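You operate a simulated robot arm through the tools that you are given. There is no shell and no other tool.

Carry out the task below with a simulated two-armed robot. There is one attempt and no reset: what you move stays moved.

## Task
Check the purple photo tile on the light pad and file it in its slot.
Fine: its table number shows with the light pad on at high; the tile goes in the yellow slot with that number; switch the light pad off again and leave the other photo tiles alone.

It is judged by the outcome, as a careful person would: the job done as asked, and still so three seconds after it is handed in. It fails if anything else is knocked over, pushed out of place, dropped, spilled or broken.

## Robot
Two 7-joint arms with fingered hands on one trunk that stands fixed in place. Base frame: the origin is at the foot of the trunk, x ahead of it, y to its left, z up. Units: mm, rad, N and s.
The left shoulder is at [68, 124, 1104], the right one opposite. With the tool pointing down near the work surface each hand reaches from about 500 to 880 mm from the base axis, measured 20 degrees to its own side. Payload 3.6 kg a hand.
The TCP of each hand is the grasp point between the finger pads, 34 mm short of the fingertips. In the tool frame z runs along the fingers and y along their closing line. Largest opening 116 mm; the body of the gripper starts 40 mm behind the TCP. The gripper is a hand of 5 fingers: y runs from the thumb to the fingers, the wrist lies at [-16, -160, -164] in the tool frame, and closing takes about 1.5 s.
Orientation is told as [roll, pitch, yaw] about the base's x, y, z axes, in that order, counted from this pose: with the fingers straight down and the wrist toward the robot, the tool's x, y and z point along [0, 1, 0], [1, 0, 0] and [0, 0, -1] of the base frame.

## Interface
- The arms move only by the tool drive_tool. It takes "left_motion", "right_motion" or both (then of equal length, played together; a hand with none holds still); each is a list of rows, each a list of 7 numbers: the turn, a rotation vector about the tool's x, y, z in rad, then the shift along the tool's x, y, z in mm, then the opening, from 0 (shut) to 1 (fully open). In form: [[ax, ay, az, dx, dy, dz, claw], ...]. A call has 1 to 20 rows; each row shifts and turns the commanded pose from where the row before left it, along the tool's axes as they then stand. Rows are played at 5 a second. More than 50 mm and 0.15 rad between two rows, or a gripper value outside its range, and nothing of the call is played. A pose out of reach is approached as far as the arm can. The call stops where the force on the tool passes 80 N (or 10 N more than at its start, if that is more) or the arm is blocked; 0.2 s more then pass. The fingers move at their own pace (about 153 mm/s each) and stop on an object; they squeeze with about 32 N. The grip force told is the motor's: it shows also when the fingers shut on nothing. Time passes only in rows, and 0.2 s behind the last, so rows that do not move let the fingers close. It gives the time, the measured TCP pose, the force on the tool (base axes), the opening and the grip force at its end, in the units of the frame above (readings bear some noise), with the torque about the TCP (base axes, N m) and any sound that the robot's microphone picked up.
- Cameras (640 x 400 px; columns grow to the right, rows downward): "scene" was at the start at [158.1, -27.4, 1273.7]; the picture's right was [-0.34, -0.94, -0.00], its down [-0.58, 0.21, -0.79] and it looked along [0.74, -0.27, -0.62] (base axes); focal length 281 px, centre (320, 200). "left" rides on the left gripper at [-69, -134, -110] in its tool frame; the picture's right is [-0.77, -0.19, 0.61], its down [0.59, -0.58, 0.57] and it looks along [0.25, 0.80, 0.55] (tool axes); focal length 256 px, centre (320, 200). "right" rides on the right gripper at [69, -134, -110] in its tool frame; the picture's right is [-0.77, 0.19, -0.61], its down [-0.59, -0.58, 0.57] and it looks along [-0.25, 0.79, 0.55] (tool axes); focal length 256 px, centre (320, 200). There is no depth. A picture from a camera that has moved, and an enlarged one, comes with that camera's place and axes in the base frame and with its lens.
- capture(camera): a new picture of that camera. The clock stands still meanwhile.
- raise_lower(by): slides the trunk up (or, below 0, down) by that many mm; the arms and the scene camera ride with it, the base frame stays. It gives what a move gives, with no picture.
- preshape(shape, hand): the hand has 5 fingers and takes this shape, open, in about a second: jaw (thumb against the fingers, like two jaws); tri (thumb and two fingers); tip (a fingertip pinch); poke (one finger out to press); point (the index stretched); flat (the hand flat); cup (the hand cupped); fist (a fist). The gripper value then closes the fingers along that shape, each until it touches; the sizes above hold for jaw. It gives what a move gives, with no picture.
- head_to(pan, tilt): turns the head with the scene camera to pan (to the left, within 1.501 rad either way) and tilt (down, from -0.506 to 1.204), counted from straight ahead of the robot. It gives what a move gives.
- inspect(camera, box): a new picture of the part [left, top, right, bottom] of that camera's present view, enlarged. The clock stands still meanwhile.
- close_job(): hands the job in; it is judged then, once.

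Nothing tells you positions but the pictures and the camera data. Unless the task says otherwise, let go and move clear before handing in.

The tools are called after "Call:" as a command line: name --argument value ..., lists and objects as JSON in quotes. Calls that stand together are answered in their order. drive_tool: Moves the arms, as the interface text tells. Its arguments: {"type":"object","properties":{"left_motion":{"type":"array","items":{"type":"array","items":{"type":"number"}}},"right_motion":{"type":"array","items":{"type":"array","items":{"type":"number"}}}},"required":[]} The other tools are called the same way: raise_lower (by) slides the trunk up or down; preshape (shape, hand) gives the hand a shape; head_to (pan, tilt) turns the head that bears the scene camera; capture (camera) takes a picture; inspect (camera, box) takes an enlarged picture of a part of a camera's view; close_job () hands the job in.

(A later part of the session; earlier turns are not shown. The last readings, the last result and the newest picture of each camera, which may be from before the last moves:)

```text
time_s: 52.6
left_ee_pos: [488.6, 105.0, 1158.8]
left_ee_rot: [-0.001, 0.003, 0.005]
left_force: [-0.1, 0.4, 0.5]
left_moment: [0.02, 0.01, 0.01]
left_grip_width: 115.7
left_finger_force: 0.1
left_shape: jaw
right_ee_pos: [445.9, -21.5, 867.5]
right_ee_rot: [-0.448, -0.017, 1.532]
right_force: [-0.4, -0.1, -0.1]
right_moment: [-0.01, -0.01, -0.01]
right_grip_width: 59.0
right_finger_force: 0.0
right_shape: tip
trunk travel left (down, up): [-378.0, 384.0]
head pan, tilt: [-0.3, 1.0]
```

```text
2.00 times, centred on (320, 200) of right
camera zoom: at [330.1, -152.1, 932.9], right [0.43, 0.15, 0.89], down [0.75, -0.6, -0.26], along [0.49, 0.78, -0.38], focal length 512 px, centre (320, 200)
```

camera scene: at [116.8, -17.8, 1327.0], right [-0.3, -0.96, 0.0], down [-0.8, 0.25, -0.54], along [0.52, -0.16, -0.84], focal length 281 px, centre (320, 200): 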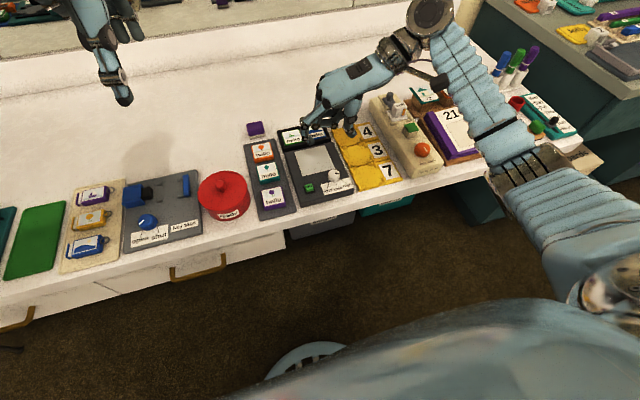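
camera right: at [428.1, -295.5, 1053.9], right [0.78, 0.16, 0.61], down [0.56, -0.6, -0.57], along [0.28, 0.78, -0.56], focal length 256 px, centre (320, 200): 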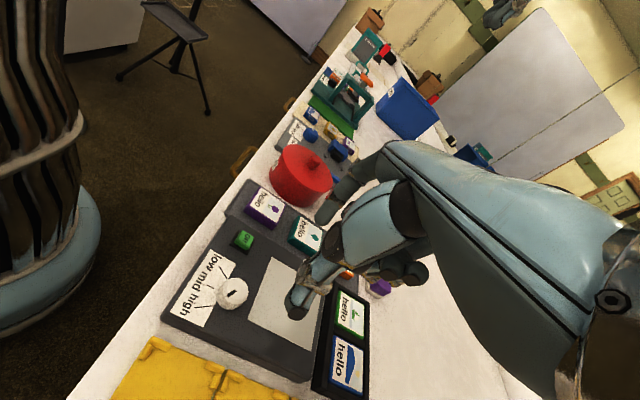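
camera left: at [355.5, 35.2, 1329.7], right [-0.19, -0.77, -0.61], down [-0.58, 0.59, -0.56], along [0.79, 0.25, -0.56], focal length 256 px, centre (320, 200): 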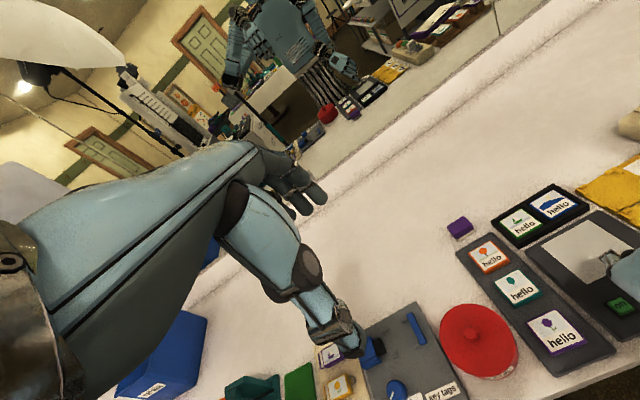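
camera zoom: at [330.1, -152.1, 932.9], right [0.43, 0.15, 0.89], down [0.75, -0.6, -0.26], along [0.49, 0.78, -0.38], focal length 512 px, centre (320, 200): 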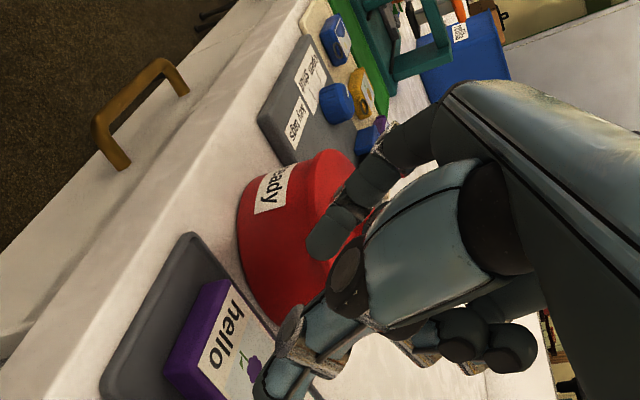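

The tilt works: the index joint is now about 70 mm from the canister's axis, clear of its 54 mm radius. Lowering toward the tile in small steps.

Call:
drive_tool --right_motion '[[0, 0, 0, 8.7, 0.6, 18, 0.5], [0, 0, 0, 5.2, 0.3, 10.8, 0.5], [0, 0, 0, 0, 0, 0, 0.5]]'

Call:
inspect --camera "scene" --box '[210, 150, 330, 240]'

Call:
inspect --camera "right" --box '[200, 200, 360, 300]'

```text
time_s: 53.5
left_ee_pos: [489.9, 105.5, 1158.3]
left_ee_rot: [0.0, 0.002, 0.005]
left_force: [-0.1, 0.1, -0.2]
left_moment: [-0.01, -0.02, -0.01]
left_grip_width: 115.8
left_finger_force: 0.1
left_shape: jaw
right_ee_pos: [444.9, -19.1, 834.4]
right_ee_rot: [-0.449, -0.019, 1.532]
right_force: [0.1, 0.1, -0.5]
right_moment: [0.01, -0.02, 0.02]
right_grip_width: 59.0
right_finger_force: 0.1
right_shape: tip
trunk travel left (down, up): [-378.0, 384.0]
head pan, tilt: [-0.3, 1.0]
```

```text
4.44 times, centred on (270, 195) of scene
camera zoom: at [116.9, -17.6, 1327.0], right [-0.3, -0.96, 0.0], down [-0.8, 0.25, -0.54], along [0.52, -0.16, -0.84], focal length 1247 px, centre (542, 222)
```

zoom: 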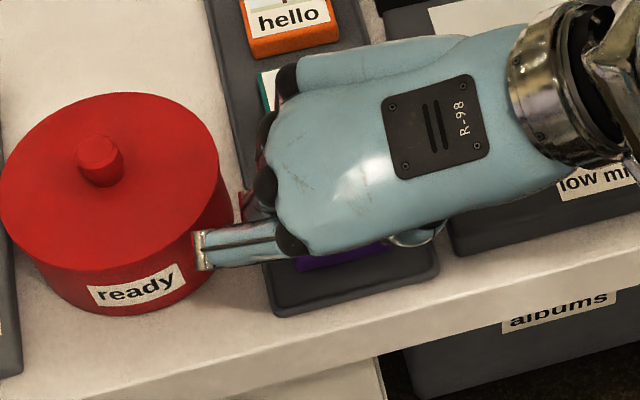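

```text
4.00 times, centred on (280, 250) of right
camera zoom: at [329.0, -150.4, 900.9], right [0.43, 0.16, 0.89], down [0.75, -0.6, -0.26], along [0.49, 0.78, -0.38], focal length 1024 px, centre (480, 0)
```

zoom: 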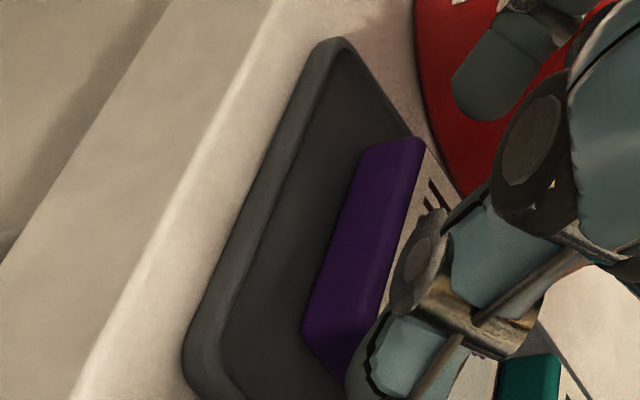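

Call:
drive_tool --right_motion '[[0, 0, 0, 2.6, -1.0, 5.4, 0.5], [0, 0, 0, 1.3, -0.3, 2.7, 0.5], [0, 0, 0, 0, 0, 0, 0.5]]'

Call:
inspect --camera "right" --box '[220, 220, 380, 320]'

```text
time_s: 54.2
left_ee_pos: [488.9, 104.8, 1158.3]
left_ee_rot: [0.0, 0.002, 0.006]
left_force: [-0.3, 0.0, 0.1]
left_moment: [-0.01, -0.02, 0.04]
left_grip_width: 116.2
left_finger_force: 0.1
left_shape: jaw
right_ee_pos: [444.9, -20.1, 824.5]
right_ee_rot: [-0.448, -0.017, 1.533]
right_force: [0.2, 0.9, 0.1]
right_moment: [-0.01, -0.02, 0.02]
right_grip_width: 58.8
right_finger_force: 0.1
right_shape: tip
trunk travel left (down, up): [-378.0, 384.0]
head pan, tilt: [-0.3, 1.0]
```

```text
4.00 times, centred on (300, 270) of right
camera zoom: at [329.1, -151.6, 891.8], right [0.43, 0.15, 0.89], down [0.75, -0.6, -0.26], along [0.49, 0.78, -0.38], focal length 1024 px, centre (400, -80)
```

zoom: 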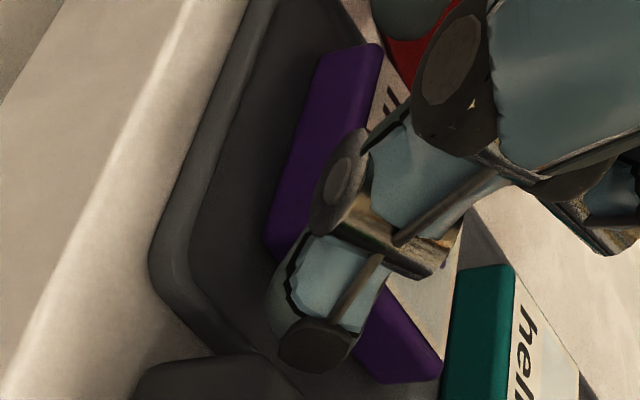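

The thumb sits beside the tile's right face with no contact yet. I'll lower 3 mm more and close the pinch slowly.

Call:
drive_tool --right_motion '[[0, 0, 0, 1.3, 0, 2.7, 0.5], [0, 0, 0, 0, 0, 0, 0.45], [0, 0, 0, 0, 0, 0, 0.4], [0, 0, 0, 0, 0, 0, 0.35], [0, 0, 0, 0, 0, 0, 0.3], [0, 0, 0, 0, 0, 0, 0.2], [0, 0, 0, 0, 0, 0, 0.2]]'

Call:
inspect --camera "right" --box '[220, 220, 380, 320]'

Call:
inspect --camera "scene" --box '[210, 150, 330, 240]'

```text
time_s: 55.9
left_ee_pos: [488.9, 104.0, 1158.6]
left_ee_rot: [0.0, 0.002, 0.006]
left_force: [0.6, -0.4, -0.4]
left_moment: [-0.01, -0.02, -0.01]
left_grip_width: 116.0
left_finger_force: 0.1
left_shape: jaw
right_ee_pos: [444.7, -20.9, 822.0]
right_ee_rot: [-0.45, -0.017, 1.533]
right_force: [1.1, -0.4, 4.7]
right_moment: [-0.12, -0.04, 0.04]
right_grip_width: 44.5
right_finger_force: 32.2
right_shape: tip
trunk travel left (down, up): [-378.0, 384.0]
head pan, tilt: [-0.3, 1.0]
```

```text
4.00 times, centred on (300, 270) of right
camera zoom: at [329.2, -152.0, 889.4], right [0.43, 0.15, 0.89], down [0.75, -0.6, -0.26], along [0.49, 0.78, -0.38], focal length 1024 px, centre (400, -80)
```

zoom: 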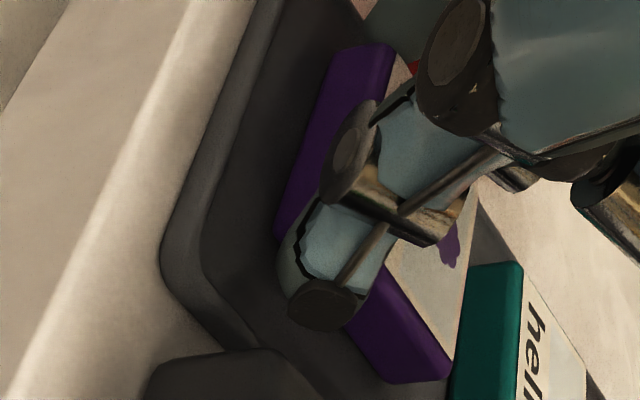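

```text
4.44 times, centred on (270, 195) of scene
camera zoom: at [116.7, -17.7, 1327.1], right [-0.3, -0.96, 0.0], down [-0.8, 0.25, -0.54], along [0.52, -0.16, -0.84], focal length 1247 px, centre (542, 222)
```

zoom: 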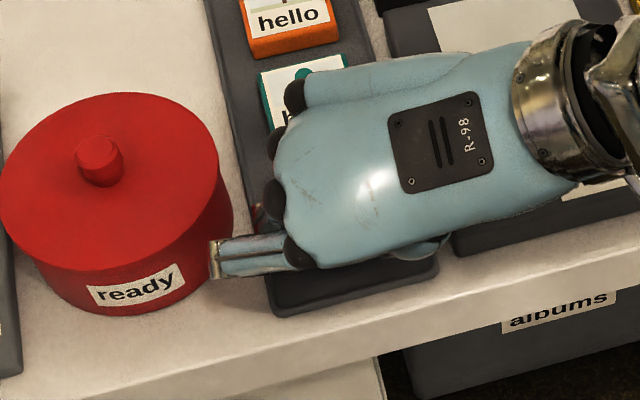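

Gripped at 44.5 mm, 32 N. Lifting slowly straight up.

Call:
drive_tool --right_motion '[[0, 0, 0, -2.2, 0.1, -4.5, 0.2], [0, 0, 0, -4.3, 0.2, -9, 0.2], [0, 0, 0, -6.5, 0.3, -13.5, 0.2], [0, 0, 0, 0, 0, 0, 0.2]]'

Call:
inspect --camera "right" --box '[200, 200, 400, 340]'

Call:
inspect --camera "scene" --box '[210, 140, 330, 230]'

```text
time_s: 56.9
left_ee_pos: [488.8, 104.9, 1158.3]
left_ee_rot: [-0.001, 0.003, 0.006]
left_force: [-0.1, -0.6, 0.2]
left_moment: [-0.02, 0.01, 0.0]
left_grip_width: 115.9
left_finger_force: 0.1
left_shape: jaw
right_ee_pos: [446.1, -20.4, 853.2]
right_ee_rot: [-0.447, -0.017, 1.531]
right_force: [0.1, 0.1, -0.1]
right_moment: [0.0, 0.01, 0.01]
right_grip_width: 44.4
right_finger_force: 32.0
right_shape: tip
trunk travel left (down, up): [-378.0, 384.0]
head pan, tilt: [-0.3, 1.0]
```

```text
2.86 times, centred on (300, 270) of right
camera zoom: at [329.7, -151.5, 919.4], right [0.44, 0.15, 0.89], down [0.75, -0.6, -0.26], along [0.49, 0.78, -0.38], focal length 731 px, centre (377, 0)
```

zoom: 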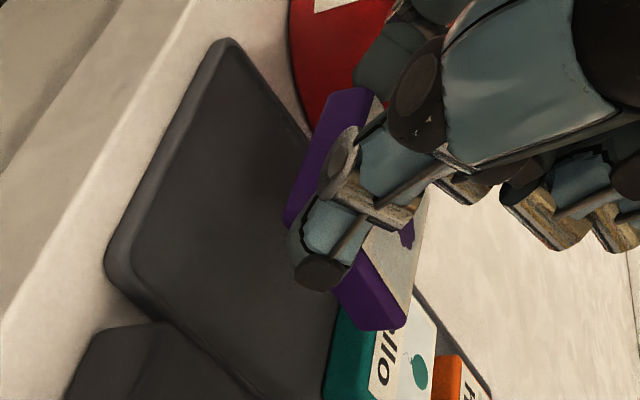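

```text
4.44 times, centred on (270, 185) of scene
camera zoom: at [116.9, -17.7, 1327.0], right [-0.3, -0.96, 0.0], down [-0.8, 0.25, -0.54], along [0.52, -0.16, -0.84], focal length 1247 px, centre (542, 267)
```

zoom: 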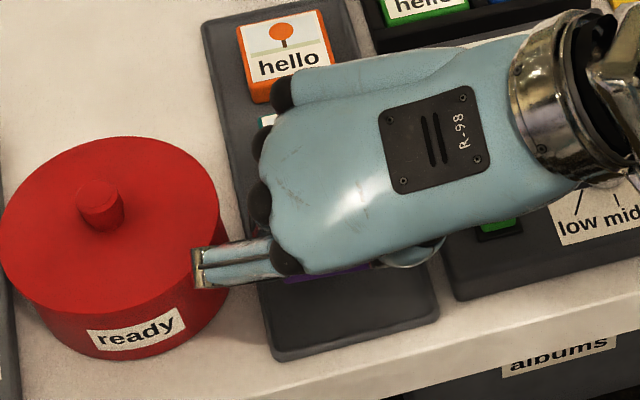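

The tile is held level and everything else is undisturbed. I'll lift higher and carry it over the light panel, whose centre is around (552, -137.5).

Call:
drive_tool --right_motion '[[0, 0, 0, -10.2, 0.4, -21, 0.2], [0, 0, 0, -10.2, 0.4, -21.3, 0.2], [0, 0, 0, -14, -23, 6, 0.2], [0, 0, 0, -14, -23, 6.2, 0.2], [0, 0, 0, -14, -23, 6.2, 0.2], [0, 0, 0, -14, -23, 6.2, 0.2], [0, 0, 0, -13, -22.7, 6.3, 0.2], [0, 0, 0, 0, 0, 0, 0.2]]'

Call:
capture --camera "scene"

Call:
inspect --camera "right" --box '[160, 150, 480, 350]'

```text
time_s: 58.6
left_ee_pos: [488.3, 104.6, 1158.9]
left_ee_rot: [0.0, 0.004, 0.004]
left_force: [-1.3, -1.1, -0.5]
left_moment: [-0.01, 0.0, -0.03]
left_grip_width: 115.9
left_finger_force: 0.0
left_shape: jaw
right_ee_pos: [516.3, -140.1, 896.7]
right_ee_rot: [-0.449, -0.016, 1.533]
right_force: [0.8, -0.6, 0.0]
right_moment: [0.0, 0.02, 0.01]
right_grip_width: 44.2
right_finger_force: 31.5
right_shape: tip
trunk travel left (down, up): [-378.0, 384.0]
head pan, tilt: [-0.3, 1.0]
```

```text
taken
camera scene: at [116.9, -17.6, 1327.0], right [-0.3, -0.96, 0.0], down [-0.8, 0.25, -0.54], along [0.52, -0.16, -0.84], focal length 281 px, centre (320, 200)
```

scene: 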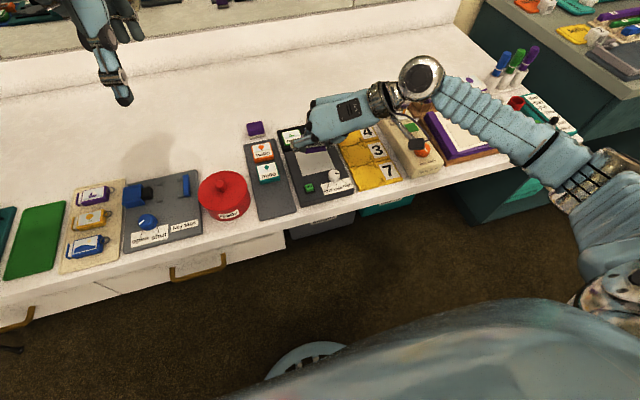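

```text
2.00 times, centred on (320, 250) of right
camera zoom: at [400.7, -270.3, 963.0], right [0.43, 0.15, 0.89], down [0.75, -0.6, -0.26], along [0.49, 0.78, -0.38], focal length 512 px, centre (320, 100)
```

zoom: 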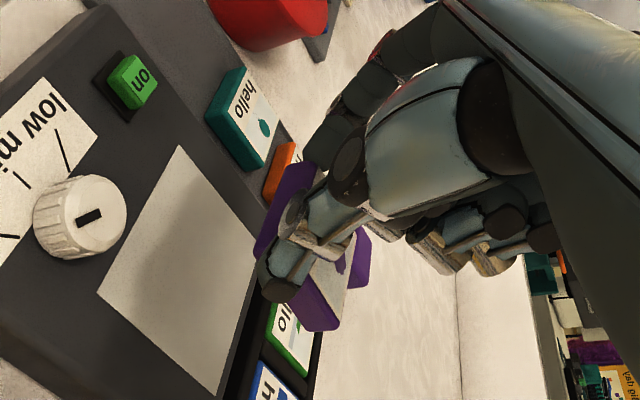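

Call:
drive_tool --right_motion '[[0, 0, 0, 8.3, 0.9, 18.2, 0.2], [0, 0, 0, 8.3, 0.7, 18.2, 0.2], [0, 0, 0, 0, 0, 0, 0.2]]'

Call:
inspect --camera "scene" --box '[260, 100, 380, 200]'

Call:
inspect --camera "right" --box '[160, 150, 480, 350]'

```text
time_s: 59.5
left_ee_pos: [488.7, 107.2, 1157.9]
left_ee_rot: [0.001, 0.004, 0.004]
left_force: [0.0, 0.4, 0.5]
left_moment: [-0.02, -0.02, 0.02]
left_grip_width: 115.9
left_finger_force: 0.1
left_shape: jaw
right_ee_pos: [517.7, -137.2, 856.4]
right_ee_rot: [-0.447, -0.016, 1.533]
right_force: [-0.3, 0.4, -0.4]
right_moment: [0.0, 0.01, 0.04]
right_grip_width: 44.2
right_finger_force: 32.0
right_shape: tip
trunk travel left (down, up): [-378.0, 384.0]
head pan, tilt: [-0.3, 1.0]
```

```text
4.00 times, centred on (320, 150) of scene
camera zoom: at [116.9, -17.8, 1327.0], right [-0.3, -0.96, 0.0], down [-0.8, 0.25, -0.54], along [0.52, -0.16, -0.84], focal length 1123 px, centre (320, 400)
```

zoom: 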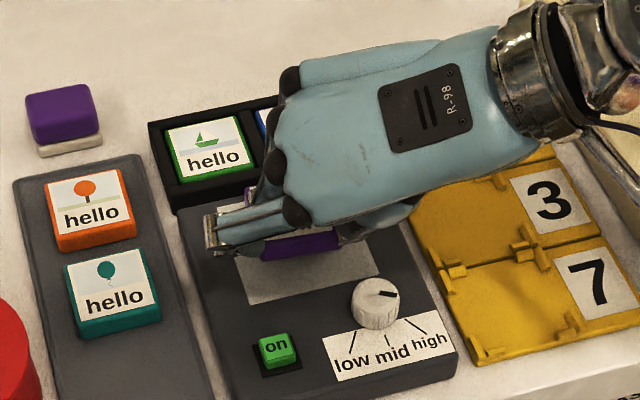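

```text
2.00 times, centred on (320, 250) of right
camera zoom: at [401.4, -268.6, 923.1], right [0.43, 0.16, 0.89], down [0.75, -0.6, -0.26], along [0.49, 0.78, -0.38], focal length 512 px, centre (320, 100)
```

zoom: 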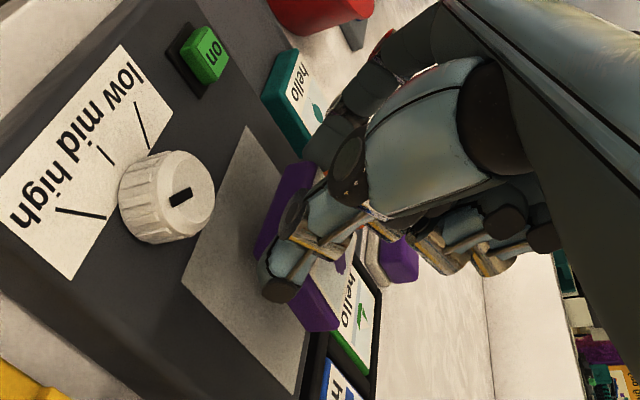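

The tile is centred over the panel. Lowering to contact in small steps.

Call:
drive_tool --right_motion '[[0, 0, 0, 3.5, -0.1, 7.2, 0.2], [0, 0, 0, 1.3, 0, 2.7, 0.2], [0, 0, 0, 0.9, 0, 1.8, 0.2], [0, 0, 0, 0, 0, 0, 0.2]]'

```text
time_s: 60.5
left_ee_pos: [489.4, 104.6, 1158.4]
left_ee_rot: [0.001, 0.003, 0.007]
left_force: [-0.8, -0.5, -0.3]
left_moment: [0.02, 0.02, -0.03]
left_grip_width: 116.0
left_finger_force: 0.1
left_shape: jaw
right_ee_pos: [518.2, -137.4, 845.8]
right_ee_rot: [-0.45, -0.017, 1.533]
right_force: [0.7, -0.7, 0.0]
right_moment: [-0.02, -0.02, -0.01]
right_grip_width: 44.2
right_finger_force: 31.7
right_shape: tip
trunk travel left (down, up): [-378.0, 384.0]
head pan, tilt: [-0.3, 1.0]
```

Call:
drive_tool --right_motion '[[0, 0, 0, 0.9, 0, 1.8, 0.2], [0, 0, 0, 0, 0, 0, 0.2]]'

Call:
drive_tool --right_motion '[[0, 0, 0, 0.9, 0, 1.8, 0.2], [0, 0, 0, 0, 0, 0, 0.2]]'

Call:
inspect --camera "right" --box '[200, 180, 400, 320]'

```text
time_s: 61.0
left_ee_pos: [488.2, 105.0, 1160.0]
left_ee_rot: [0.001, 0.003, 0.005]
left_force: [-1.4, -0.8, -0.1]
left_moment: [0.0, 0.0, 0.02]
left_grip_width: 116.0
left_finger_force: 0.1
left_shape: jaw
right_ee_pos: [517.9, -136.4, 843.9]
right_ee_rot: [-0.448, -0.019, 1.533]
right_force: [0.2, -0.3, 2.3]
right_moment: [-0.08, -0.02, -0.01]
right_grip_width: 44.0
right_finger_force: 32.3
right_shape: tip
trunk travel left (down, up): [-378.0, 384.0]
head pan, tilt: [-0.3, 1.0]
```

```text
time_s: 61.6
left_ee_pos: [487.1, 104.8, 1159.4]
left_ee_rot: [-0.001, 0.003, 0.003]
left_force: [-0.3, 0.8, 0.9]
left_moment: [-0.01, 0.0, -0.01]
left_grip_width: 115.7
left_finger_force: 0.0
left_shape: jaw
right_ee_pos: [516.4, -137.8, 843.8]
right_ee_rot: [-0.45, -0.018, 1.532]
right_force: [-0.6, -1.8, 7.5]
right_moment: [-0.26, -0.05, -0.04]
right_grip_width: 44.1
right_finger_force: 31.8
right_shape: tip
trunk travel left (down, up): [-378.0, 384.0]
head pan, tilt: [-0.3, 1.0]
```

```text
2.86 times, centred on (300, 250) of right
camera zoom: at [401.1, -267.9, 909.4], right [0.43, 0.15, 0.89], down [0.75, -0.6, -0.26], along [0.49, 0.78, -0.38], focal length 731 px, centre (377, 57)
```

zoom: 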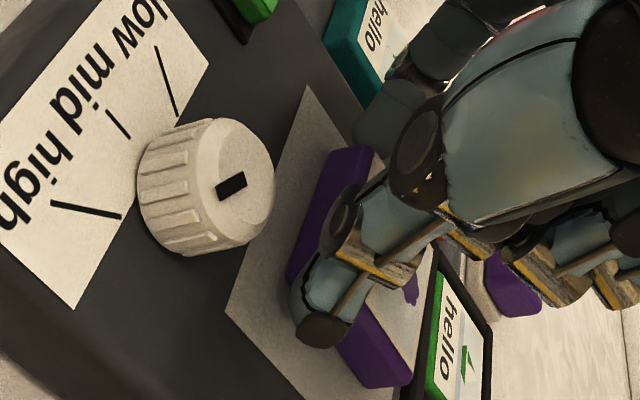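

Contact with the panel (7.5 N). I'll relieve the pressure slightly, then open and lift away.

Call:
drive_tool --right_motion '[[0, 0, 0, -0.9, 0, -1.8, 0.2], [0, 0, 0, 0, 0, 0, 0.45], [0, 0, 0, 0, 0, 0, 0.55], [0, 0, 0, 0, 0, 0, 0.55], [0, 0, 0, 0, 0, 0, 0.55]]'

Call:
drive_tool --right_motion '[[0, 0, 0, -4.3, 0, -9, 0.55], [0, 0, 0, -8.7, 0, -18, 0.55], [0, 0, 0, -17.4, 0, -36, 0.55], [0, 0, 0, -17.4, 0, -36, 0.55], [0, 0, 0, 0, 0, 0, 0.55]]'

Call:
capture --camera "scene"

Call:
capture --camera "right"

```text
time_s: 62.9
left_ee_pos: [488.9, 104.9, 1158.6]
left_ee_rot: [-0.003, 0.002, 0.006]
left_force: [-0.1, 0.2, 0.8]
left_moment: [0.03, 0.02, -0.01]
left_grip_width: 116.0
left_finger_force: 0.0
left_shape: jaw
right_ee_pos: [516.6, -136.4, 843.5]
right_ee_rot: [-0.447, -0.018, 1.533]
right_force: [0.3, -0.6, 0.8]
right_moment: [0.01, -0.03, -0.03]
right_grip_width: 63.6
right_finger_force: 0.1
right_shape: tip
trunk travel left (down, up): [-378.0, 384.0]
head pan, tilt: [-0.3, 1.0]
```

```text
time_s: 64.0
left_ee_pos: [489.4, 105.5, 1157.8]
left_ee_rot: [0.0, 0.003, 0.004]
left_force: [0.1, 0.1, -0.1]
left_moment: [0.01, -0.01, 0.0]
left_grip_width: 115.5
left_finger_force: 0.0
left_shape: jaw
right_ee_pos: [517.2, -138.1, 953.2]
right_ee_rot: [-0.446, -0.016, 1.531]
right_force: [0.1, 0.5, 0.2]
right_moment: [-0.04, -0.01, 0.0]
right_grip_width: 63.3
right_finger_force: 0.0
right_shape: tip
trunk travel left (down, up): [-378.0, 384.0]
head pan, tilt: [-0.3, 1.0]
```

```text
taken
camera scene: at [117.0, -17.8, 1327.0], right [-0.3, -0.96, 0.0], down [-0.8, 0.25, -0.54], along [0.52, -0.16, -0.84], focal length 281 px, centre (320, 200)
```

scene: 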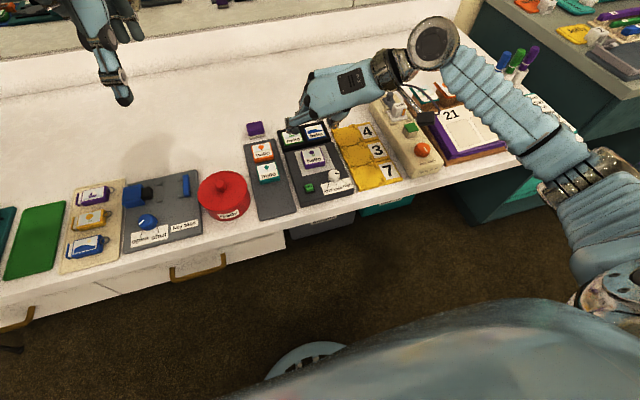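

```text
taken
camera right: at [400.7, -268.5, 1019.7], right [0.44, 0.16, 0.89], down [0.75, -0.6, -0.26], along [0.49, 0.78, -0.38], focal length 256 px, centre (320, 200)
```

right: 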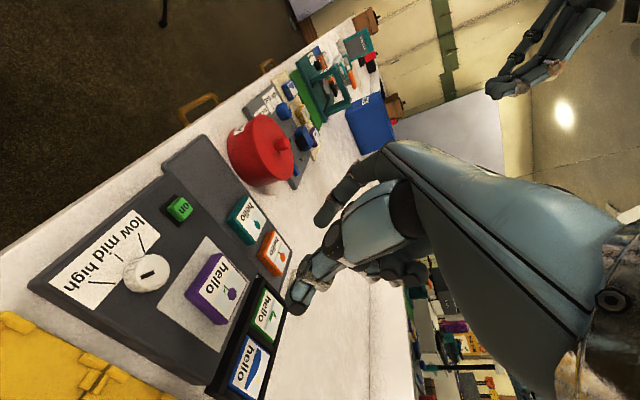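

The tile rests on the panel. Next I'll straighten the hand, close the pinch into a single blunt tip and move above the green "on" button at about (471, -103).

Call:
drive_tool --right_motion '[[0.005, 0.1125, 0, 0, 0, 0, 0.0], [0.005, 0.1125, 0, 0, 0, 0, 0.0], [0.005, 0.1125, 0, 0, 0, 0, 0.0], [0.005, 0.1125, 0, 0, 0, 0, 0.0], [0, 0, 0, 0, 0, 0, 0.0]]'

Call:
inspect --camera "scene" --box '[280, 140, 360, 200]'

```text
time_s: 65.2
left_ee_pos: [488.2, 104.3, 1158.0]
left_ee_rot: [0.001, 0.004, 0.006]
left_force: [-0.9, 0.0, -0.6]
left_moment: [0.03, 0.03, 0.01]
left_grip_width: 116.0
left_finger_force: 0.0
left_shape: jaw
right_ee_pos: [516.1, -137.6, 955.1]
right_ee_rot: [0.003, 0.004, 1.526]
right_force: [-0.9, 0.8, -0.4]
right_moment: [0.04, -0.01, 0.0]
right_grip_width: 0.3
right_finger_force: 0.0
right_shape: tip
trunk travel left (down, up): [-378.0, 384.0]
head pan, tilt: [-0.3, 1.0]
```

```text
6.67 times, centred on (320, 170) of scene
camera zoom: at [116.8, -17.9, 1327.0], right [-0.3, -0.96, 0.0], down [-0.8, 0.25, -0.54], along [0.52, -0.16, -0.84], focal length 1871 px, centre (320, 400)
```

zoom: 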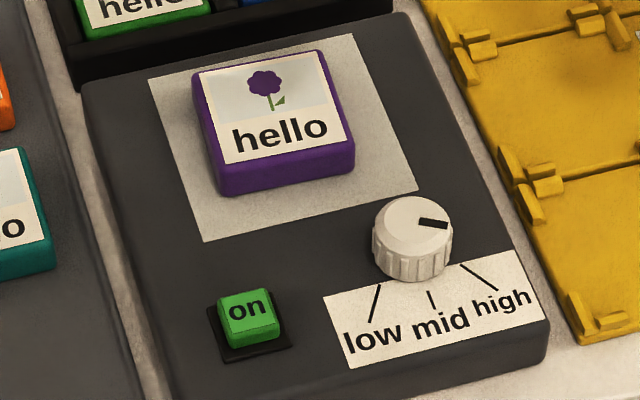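

Call:
drive_tool --right_motion '[[0, 0, 0, 15, 11, 20, 0.0], [0, 0, 0, 15, 11, 25, 0.0], [0, 0, 0, 15.1, 11.1, 25, 0.0], [0, 0, 0, 0, 0, 0, 0.0]]'

Call:
inspect --camera "scene" --box '[270, 130, 370, 210]'

Call:
inspect --camera "right" --box '[200, 200, 400, 340]'

```text
time_s: 66.2
left_ee_pos: [488.6, 105.6, 1159.0]
left_ee_rot: [-0.001, 0.005, 0.004]
left_force: [-0.3, -0.7, -0.3]
left_moment: [-0.01, -0.01, 0.0]
left_grip_width: 116.2
left_finger_force: 0.0
left_shape: jaw
right_ee_pos: [472.1, -101.9, 883.9]
right_ee_rot: [0.001, 0.001, 1.526]
right_force: [0.4, 0.1, -0.2]
right_moment: [-0.01, 0.0, 0.0]
right_grip_width: 3.4
right_finger_force: 0.0
right_shape: tip
trunk travel left (down, up): [-378.0, 384.0]
head pan, tilt: [-0.3, 1.0]
```

```text
5.00 times, centred on (320, 170) of scene
camera zoom: at [117.0, -17.7, 1327.0], right [-0.3, -0.96, 0.0], down [-0.8, 0.25, -0.54], along [0.52, -0.16, -0.84], focal length 1403 px, centre (320, 350)
```

zoom: 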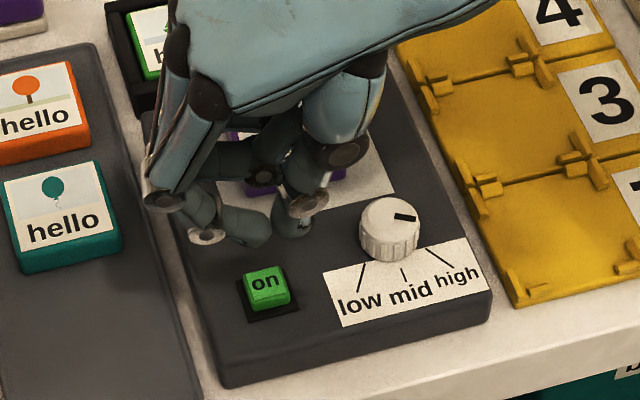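

```text
2.86 times, centred on (300, 270) of right
camera zoom: at [396.8, -232.9, 993.6], right [0.78, 0.16, 0.61], down [0.56, -0.6, -0.57], along [0.28, 0.78, -0.56], focal length 731 px, centre (377, 0)
```

zoom: 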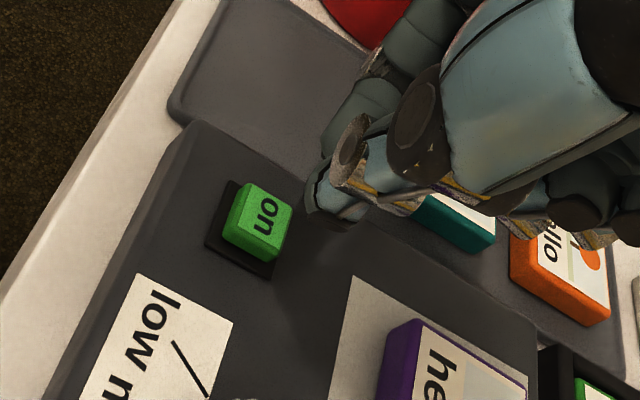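

The closed tips sit about 4 mm toward the thumb side. I'll shift +3 mm in y and lower onto the button in small steps, watching the force and sound.

Call:
drive_tool --right_motion '[[0, 0, 0, 0, 3, 15, 0.0], [0, 0, 0, 0, 0, 10, 0.0], [0, 0, 0, 0, 0, 4, 0.0], [0, 0, 0, 0, 0, 0, 0.0]]'

Call:
inspect --camera "scene" --box '[280, 140, 360, 200]'

Call:
inspect --camera "right" --box '[220, 200, 380, 300]'

```text
time_s: 67.2
left_ee_pos: [489.3, 104.4, 1158.7]
left_ee_rot: [-0.001, 0.004, 0.005]
left_force: [0.7, 0.1, 0.8]
left_moment: [0.03, 0.0, -0.01]
left_grip_width: 115.9
left_finger_force: 0.0
left_shape: jaw
right_ee_pos: [472.7, -100.0, 855.1]
right_ee_rot: [0.001, 0.001, 1.527]
right_force: [0.2, -0.3, -0.2]
right_moment: [-0.03, -0.02, 0.02]
right_grip_width: 3.4
right_finger_force: 0.1
right_shape: tip
trunk travel left (down, up): [-378.0, 384.0]
head pan, tilt: [-0.3, 1.0]
```

```text
6.67 times, centred on (320, 170) of scene
camera zoom: at [116.9, -17.7, 1327.0], right [-0.3, -0.96, 0.0], down [-0.8, 0.25, -0.54], along [0.52, -0.16, -0.84], focal length 1871 px, centre (320, 400)
```

zoom: 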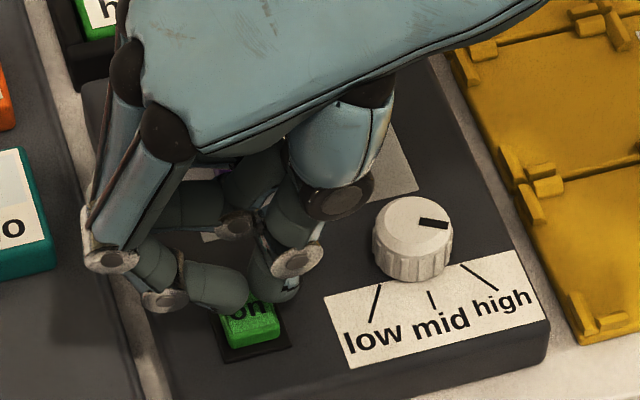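

```text
4.00 times, centred on (300, 250) of right
camera zoom: at [397.8, -229.9, 965.2], right [0.78, 0.15, 0.61], down [0.56, -0.6, -0.57], along [0.28, 0.78, -0.56], focal length 1024 px, centre (400, 0)
```

zoom: 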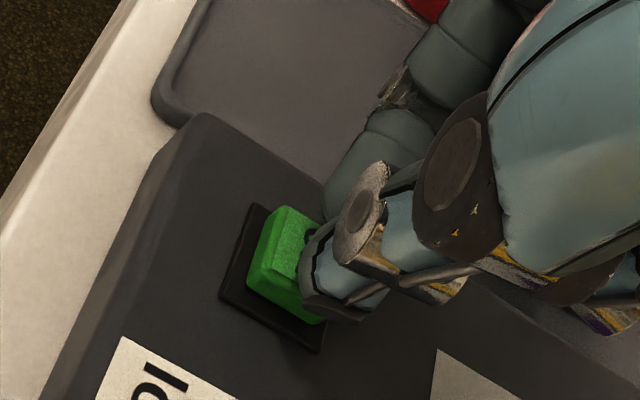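

The tips are slightly behind and to the right of the button's centre. I'll shift about 5 mm toward me and 4 mm left, then press in small steps.

Call:
drive_tool --right_motion '[[0, 0, 0, 5.5, 4.2, -2, 0.0], [0, 0, 0, 0, 0, 3, 0.0], [0, 0, 0, 0, 0, 2, 0.0], [0, 0, 0, 0, 0, 0, 0.0]]'

Call:
drive_tool --right_motion '[[0, 0, 0, 0, 0, 2, 0.0], [0, 0, 0, 0, 0, 0, 0.0]]'

Call:
inspect --camera "scene" --box '[280, 140, 360, 200]'

```text
time_s: 68.2
left_ee_pos: [487.8, 104.8, 1159.6]
left_ee_rot: [0.0, 0.004, 0.007]
left_force: [0.1, 0.0, 0.1]
left_moment: [0.02, 0.02, 0.02]
left_grip_width: 115.9
left_finger_force: 0.1
left_shape: jaw
right_ee_pos: [468.6, -94.9, 852.4]
right_ee_rot: [0.002, 0.001, 1.526]
right_force: [0.0, -0.7, -1.1]
right_moment: [0.02, -0.02, -0.01]
right_grip_width: 3.4
right_finger_force: 0.0
right_shape: tip
trunk travel left (down, up): [-378.0, 384.0]
head pan, tilt: [-0.3, 1.0]
```

```text
time_s: 68.8
left_ee_pos: [488.8, 105.2, 1159.1]
left_ee_rot: [0.0, 0.004, 0.006]
left_force: [0.1, 0.1, 0.2]
left_moment: [0.01, 0.02, 0.0]
left_grip_width: 116.1
left_finger_force: 0.0
left_shape: jaw
right_ee_pos: [468.9, -95.7, 850.8]
right_ee_rot: [0.003, 0.0, 1.529]
right_force: [-0.3, 0.5, 0.3]
right_moment: [0.03, -0.02, -0.01]
right_grip_width: 0.2
right_finger_force: 0.1
right_shape: tip
trunk travel left (down, up): [-378.0, 384.0]
head pan, tilt: [-0.3, 1.0]
```

```text
6.67 times, centred on (320, 170) of scene
camera zoom: at [116.9, -17.7, 1327.0], right [-0.3, -0.96, 0.0], down [-0.8, 0.25, -0.54], along [0.52, -0.16, -0.84], focal length 1871 px, centre (320, 400)
```

zoom: 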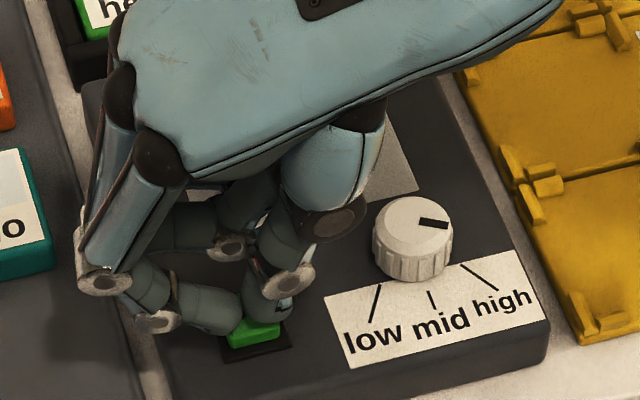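

Call:
drive_tool --right_motion '[[0, 0, 0, 0, 0, 2, 0.0], [0, 0, 0, 0, 0, 0, 0.0]]'

Call:
drive_tool --right_motion '[[0, 0, 0, 0, 0, 2, 0.0], [0, 0, 0, 0, 0, 0, 0.0]]'

```text
time_s: 69.5
left_ee_pos: [488.9, 105.7, 1158.8]
left_ee_rot: [0.0, 0.004, 0.005]
left_force: [0.0, 0.7, 0.1]
left_moment: [0.03, 0.01, 0.0]
left_grip_width: 116.1
left_finger_force: 0.0
left_shape: jaw
right_ee_pos: [468.2, -95.0, 848.1]
right_ee_rot: [0.003, 0.002, 1.528]
right_force: [0.6, -0.3, 0.6]
right_moment: [0.01, 0.0, 0.03]
right_grip_width: 1.5
right_finger_force: 21.5
right_shape: tip
trunk travel left (down, up): [-378.0, 384.0]
head pan, tilt: [-0.3, 1.0]
```

```text
time_s: 70.0
left_ee_pos: [488.6, 105.1, 1159.2]
left_ee_rot: [0.002, 0.004, 0.004]
left_force: [1.2, 0.6, -1.6]
left_moment: [0.01, 0.0, 0.0]
left_grip_width: 116.0
left_finger_force: 0.1
left_shape: jaw
right_ee_pos: [468.0, -95.1, 846.2]
right_ee_rot: [0.003, 0.0, 1.528]
right_force: [0.4, 0.8, 1.0]
right_moment: [-0.01, 0.01, 0.01]
right_grip_width: 1.6
right_finger_force: 32.0
right_shape: tip
trunk travel left (down, up): [-378.0, 384.0]
head pan, tilt: [-0.3, 1.0]
heard: click
```

Heard a click. Let me look at the pad without moving.

Call:
inspect --camera "scene" --box '[270, 120, 370, 200]'

Call:
capture --camera "right"

```text
5.00 times, centred on (320, 160) of scene
camera zoom: at [116.8, -17.6, 1327.0], right [-0.3, -0.96, 0.0], down [-0.8, 0.25, -0.54], along [0.52, -0.16, -0.84], focal length 1403 px, centre (320, 400)
```

zoom: 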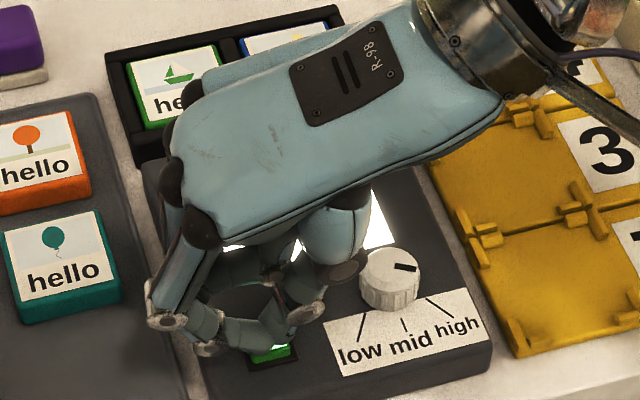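

```text
taken
camera right: at [392.3, -226.0, 956.3], right [0.78, 0.16, 0.61], down [0.56, -0.6, -0.57], along [0.28, 0.78, -0.56], focal length 256 px, centre (320, 200)
```

right: 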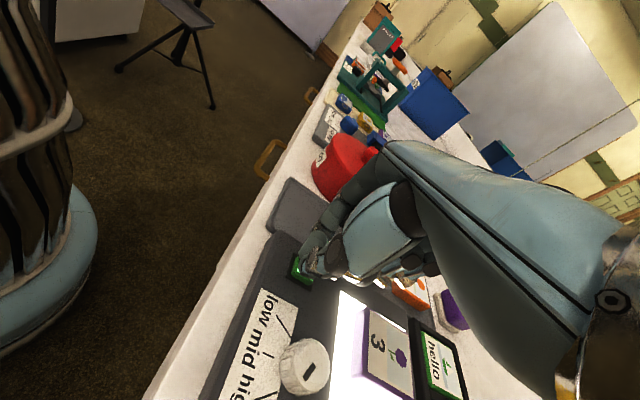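

The panel is lit bright and a number shows on the tile. I'll zoom in to read it.

Call:
inspect --camera "right" --box '[330, 290, 450, 400]'

Call:
drive_tool --right_motion '[[0, 0, 0, 0, 0, -5, 0.0], [0, 0, 0, 0, 0, -10, 0.0], [0, 0, 0, 0, 0, -20, 0.0], [0, 0, 0, 0, -20, -30, 0.0], [0, 0, 0, 0, -40, -20, 0.0], [0, 0, 0, 0, -40, 0, 0.0], [0, 0, 0, 0, -40, 0, 0.0], [0, 0, 0, 0, 0, 0, 0.0]]'

Call:
inspect --camera "scene" --box '[270, 120, 370, 200]'

Call:
capture --camera "right"

```text
3.64 times, centred on (390, 345) of right
camera zoom: at [392.3, -226.0, 956.3], right [0.78, 0.16, 0.61], down [0.56, -0.6, -0.57], along [0.28, 0.78, -0.56], focal length 931 px, centre (66, -327)
```

zoom: 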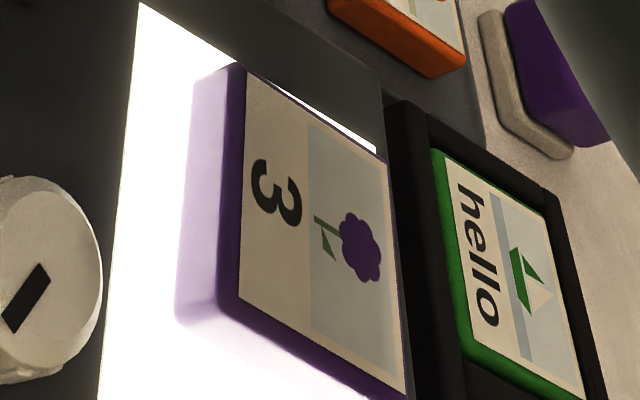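

```text
time_s: 71.8
left_ee_pos: [490.1, 105.1, 1158.4]
left_ee_rot: [0.0, 0.002, 0.007]
left_force: [0.0, 0.8, 0.0]
left_moment: [0.0, -0.01, -0.02]
left_grip_width: 116.0
left_finger_force: 0.0
left_shape: jaw
right_ee_pos: [464.2, -237.7, 930.4]
right_ee_rot: [0.002, 0.001, 1.529]
right_force: [0.3, 0.8, -0.2]
right_moment: [0.0, 0.0, 0.01]
right_grip_width: 1.7
right_finger_force: 32.0
right_shape: tip
trunk travel left (down, up): [-378.0, 384.0]
head pan, tilt: [-0.3, 1.0]
```

```text
5.00 times, centred on (320, 160) of scene
camera zoom: at [117.0, -17.4, 1327.0], right [-0.3, -0.96, 0.0], down [-0.8, 0.25, -0.54], along [0.52, -0.16, -0.84], focal length 1403 px, centre (320, 400)
```

zoom: 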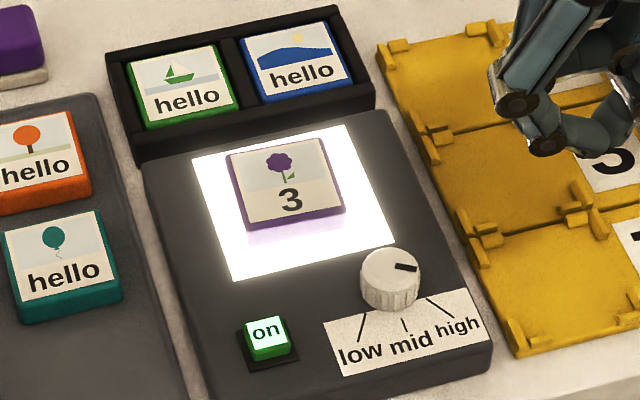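

```text
taken
camera right: at [389.0, -368.5, 1041.2], right [0.78, 0.16, 0.61], down [0.56, -0.6, -0.57], along [0.28, 0.78, -0.56], focal length 256 px, centre (320, 200)
```

right: 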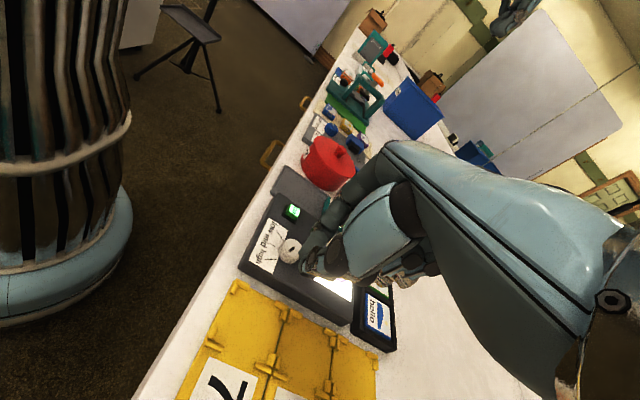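

The tile clearly reads 3 at high. I'll switch the pad off now by reversing the same path back to the button.

Call:
drive_tool --right_motion '[[0, 0, 0, 0, 40, 0, 0.0], [0, 0, 0, 0, 40, 0, 0.0], [0, 0, 0, 0, 40, 20, 0.0], [0, 0, 0, 0, 20, 30, 0.0], [0, 0, 0, 0, 0, 20, 0.0], [0, 0, 0, 0, 0, 8, 0.0], [0, 0, 0, 0, 0, 3, 0.0], [0, 0, 0, 0, 0, 0, 0.0]]'

Call:
inspect --camera "scene" --box '[270, 120, 370, 200]'

```text
time_s: 73.7
left_ee_pos: [489.5, 104.7, 1159.4]
left_ee_rot: [0.0, 0.003, 0.006]
left_force: [0.9, 0.2, 0.4]
left_moment: [-0.02, 0.02, -0.03]
left_grip_width: 115.8
left_finger_force: 0.1
left_shape: jaw
right_ee_pos: [469.1, -95.3, 850.4]
right_ee_rot: [0.001, 0.002, 1.527]
right_force: [-0.1, 0.7, -0.4]
right_moment: [0.02, -0.01, -0.02]
right_grip_width: 1.6
right_finger_force: 32.2
right_shape: tip
trunk travel left (down, up): [-378.0, 384.0]
head pan, tilt: [-0.3, 1.0]
```

```text
5.00 times, centred on (320, 160) of scene
camera zoom: at [116.9, -17.7, 1327.0], right [-0.3, -0.96, 0.0], down [-0.8, 0.25, -0.54], along [0.52, -0.16, -0.84], focal length 1403 px, centre (320, 400)
```

zoom: 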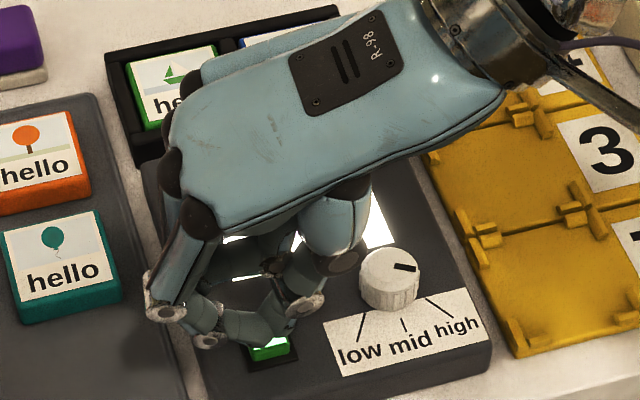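

The tips are above the button in the same place as before, and the pad is still on. Pressing down in small steps until it clicks.

Call:
drive_tool --right_motion '[[0, 0, 0, 0, 0, 2, 0.0], [0, 0, 0, 0, 0, 2, 0.0], [0, 0, 0, 0, 0, 0, 0.0]]'

```text
time_s: 74.5
left_ee_pos: [489.4, 104.7, 1160.0]
left_ee_rot: [-0.001, 0.004, 0.005]
left_force: [-0.1, 0.3, -0.1]
left_moment: [0.03, 0.04, 0.0]
left_grip_width: 116.0
left_finger_force: 0.1
left_shape: jaw
right_ee_pos: [469.1, -95.0, 846.9]
right_ee_rot: [0.002, 0.002, 1.527]
right_force: [-0.5, 0.2, 0.8]
right_moment: [-0.03, 0.04, 0.01]
right_grip_width: 1.7
right_finger_force: 32.2
right_shape: tip
trunk travel left (down, up): [-378.0, 384.0]
head pan, tilt: [-0.3, 1.0]
```

Call:
drive_tool --right_motion '[[0, 0, 0, 0, 0, 1, 0.0], [0, 0, 0, 0, 0, 0, 0.0]]'

Call:
inspect --camera "scene" --box '[270, 120, 370, 200]'

```text
time_s: 75.0
left_ee_pos: [489.1, 104.3, 1159.4]
left_ee_rot: [0.001, 0.005, 0.007]
left_force: [-0.2, -0.6, 0.1]
left_moment: [0.01, -0.01, 0.02]
left_grip_width: 115.5
left_finger_force: 0.0
left_shape: jaw
right_ee_pos: [467.5, -94.1, 847.8]
right_ee_rot: [0.001, 0.003, 1.525]
right_force: [1.0, -0.2, 1.6]
right_moment: [-0.02, 0.0, -0.01]
right_grip_width: 1.9
right_finger_force: 31.9
right_shape: tip
trunk travel left (down, up): [-378.0, 384.0]
head pan, tilt: [-0.3, 1.0]
heard: click
```

```text
5.00 times, centred on (320, 160) of scene
camera zoom: at [116.9, -17.7, 1327.0], right [-0.3, -0.96, 0.0], down [-0.8, 0.25, -0.54], along [0.52, -0.16, -0.84], focal length 1403 px, centre (320, 400)
```

zoom: 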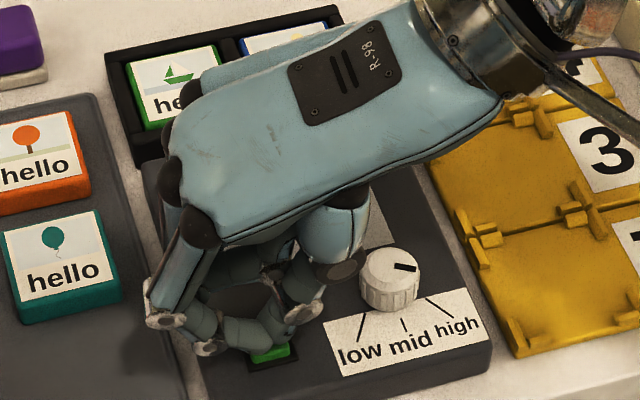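

The pad is off. I'll raise straight up and move the hand to the right, unwinding to yaw 0, so the slots and the tile are visible.

Call:
drive_tool --right_motion '[[0, 0, 0, 0, 0, -5, 0.0], [0, 0, 0, 0, 0, -15, 0.0], [0, 0, 0, 0, 0, -30, 0.0], [0, 0, 0, 0, -20, -35, 0.0], [0, 0, 0, 0, -40, -20, 0.0], [0, 0, 0, 0, -45, -10, 0.3], [0, 0, 0, 0, -45, 0, 0.5], [0, 0, 0, 0, -45, 0, 0.5], [0, 0, 0, 0, -45, 0, 0.5], [0, 0, 0, 0, 0, 0, 0.5]]'

Call:
capture --camera "scene"

```text
time_s: 77.2
left_ee_pos: [488.8, 105.2, 1158.9]
left_ee_rot: [0.001, 0.004, 0.006]
left_force: [0.8, 0.1, -0.2]
left_moment: [-0.02, 0.0, -0.01]
left_grip_width: 116.1
left_finger_force: 0.0
left_shape: jaw
right_ee_pos: [458.1, -332.7, 960.8]
right_ee_rot: [0.001, 0.0, 1.529]
right_force: [-0.5, 0.4, -0.2]
right_moment: [0.01, 0.0, 0.0]
right_grip_width: 58.5
right_finger_force: 0.0
right_shape: tip
trunk travel left (down, up): [-378.0, 384.0]
head pan, tilt: [-0.3, 1.0]
```

```text
taken
camera scene: at [116.9, -17.5, 1327.0], right [-0.3, -0.96, 0.0], down [-0.8, 0.25, -0.54], along [0.52, -0.16, -0.84], focal length 281 px, centre (320, 200)
```

scene: 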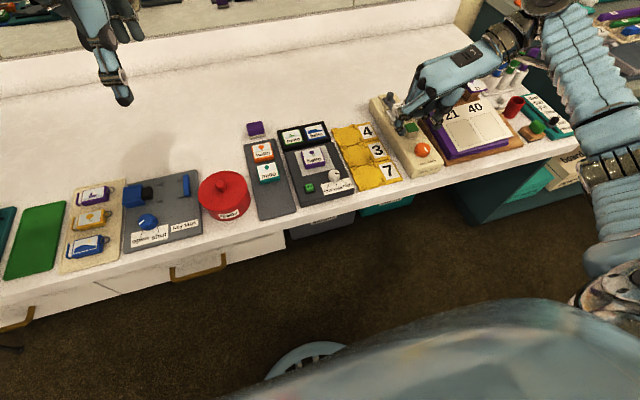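

Call:
inspect --camera "scene" --box '[280, 130, 360, 190]'

Call:
inspect --camera "scene" --box '[325, 120, 405, 180]'

Call:
inspect --camera "scene" --box '[325, 135, 405, 195]'

Call:
capture --camera "right"

```text
6.67 times, centred on (320, 160) of scene
camera zoom: at [116.9, -17.5, 1327.0], right [-0.3, -0.96, 0.0], down [-0.8, 0.25, -0.54], along [0.52, -0.16, -0.84], focal length 1871 px, centre (320, 467)
```

zoom: 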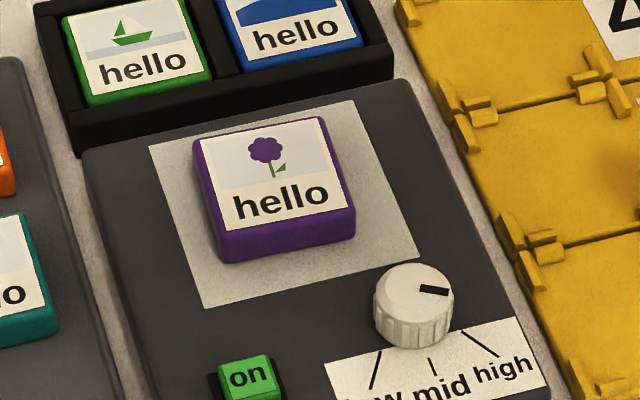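

```text
6.67 times, centred on (365, 150) of scene
camera zoom: at [116.9, -17.5, 1327.0], right [-0.3, -0.96, 0.0], down [-0.8, 0.25, -0.54], along [0.52, -0.16, -0.84], focal length 1871 px, centre (20, 533)
```

zoom: 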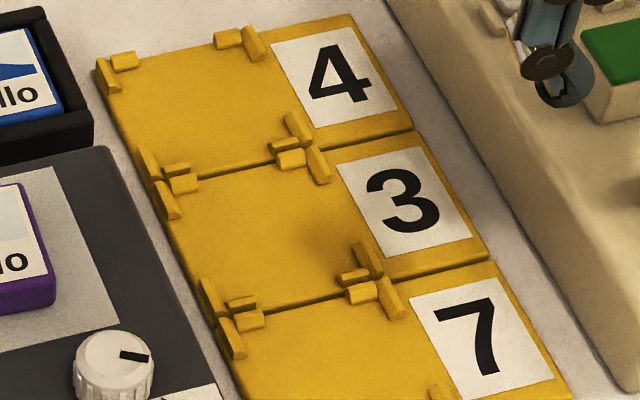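

```text
6.67 times, centred on (365, 165) of scene
camera zoom: at [116.9, -17.5, 1327.0], right [-0.3, -0.96, 0.0], down [-0.8, 0.25, -0.54], along [0.52, -0.16, -0.84], focal length 1871 px, centre (20, 433)
```

zoom: 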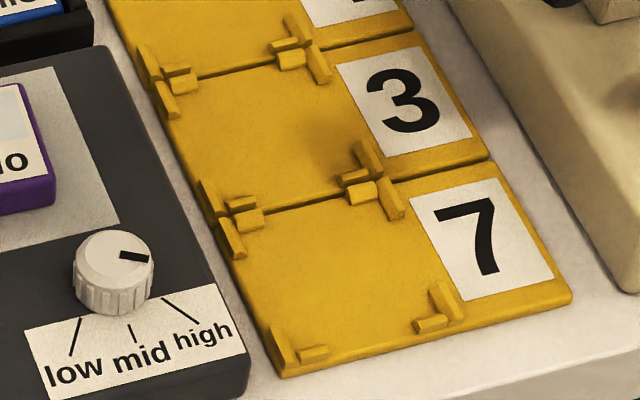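

```text
taken
camera right: at [383.6, -464.1, 1070.8], right [0.78, 0.16, 0.61], down [0.56, -0.6, -0.57], along [0.28, 0.78, -0.56], focal length 256 px, centre (320, 200)
```

right: 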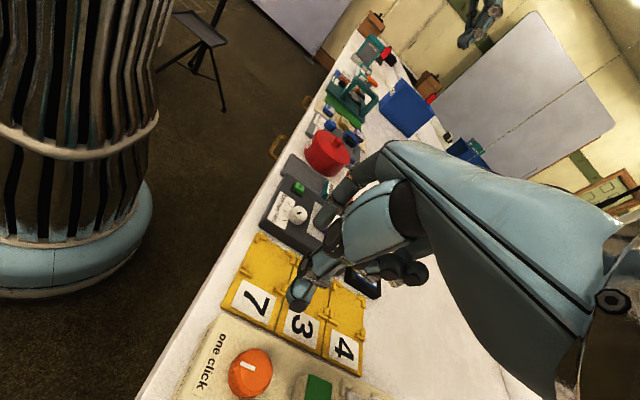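

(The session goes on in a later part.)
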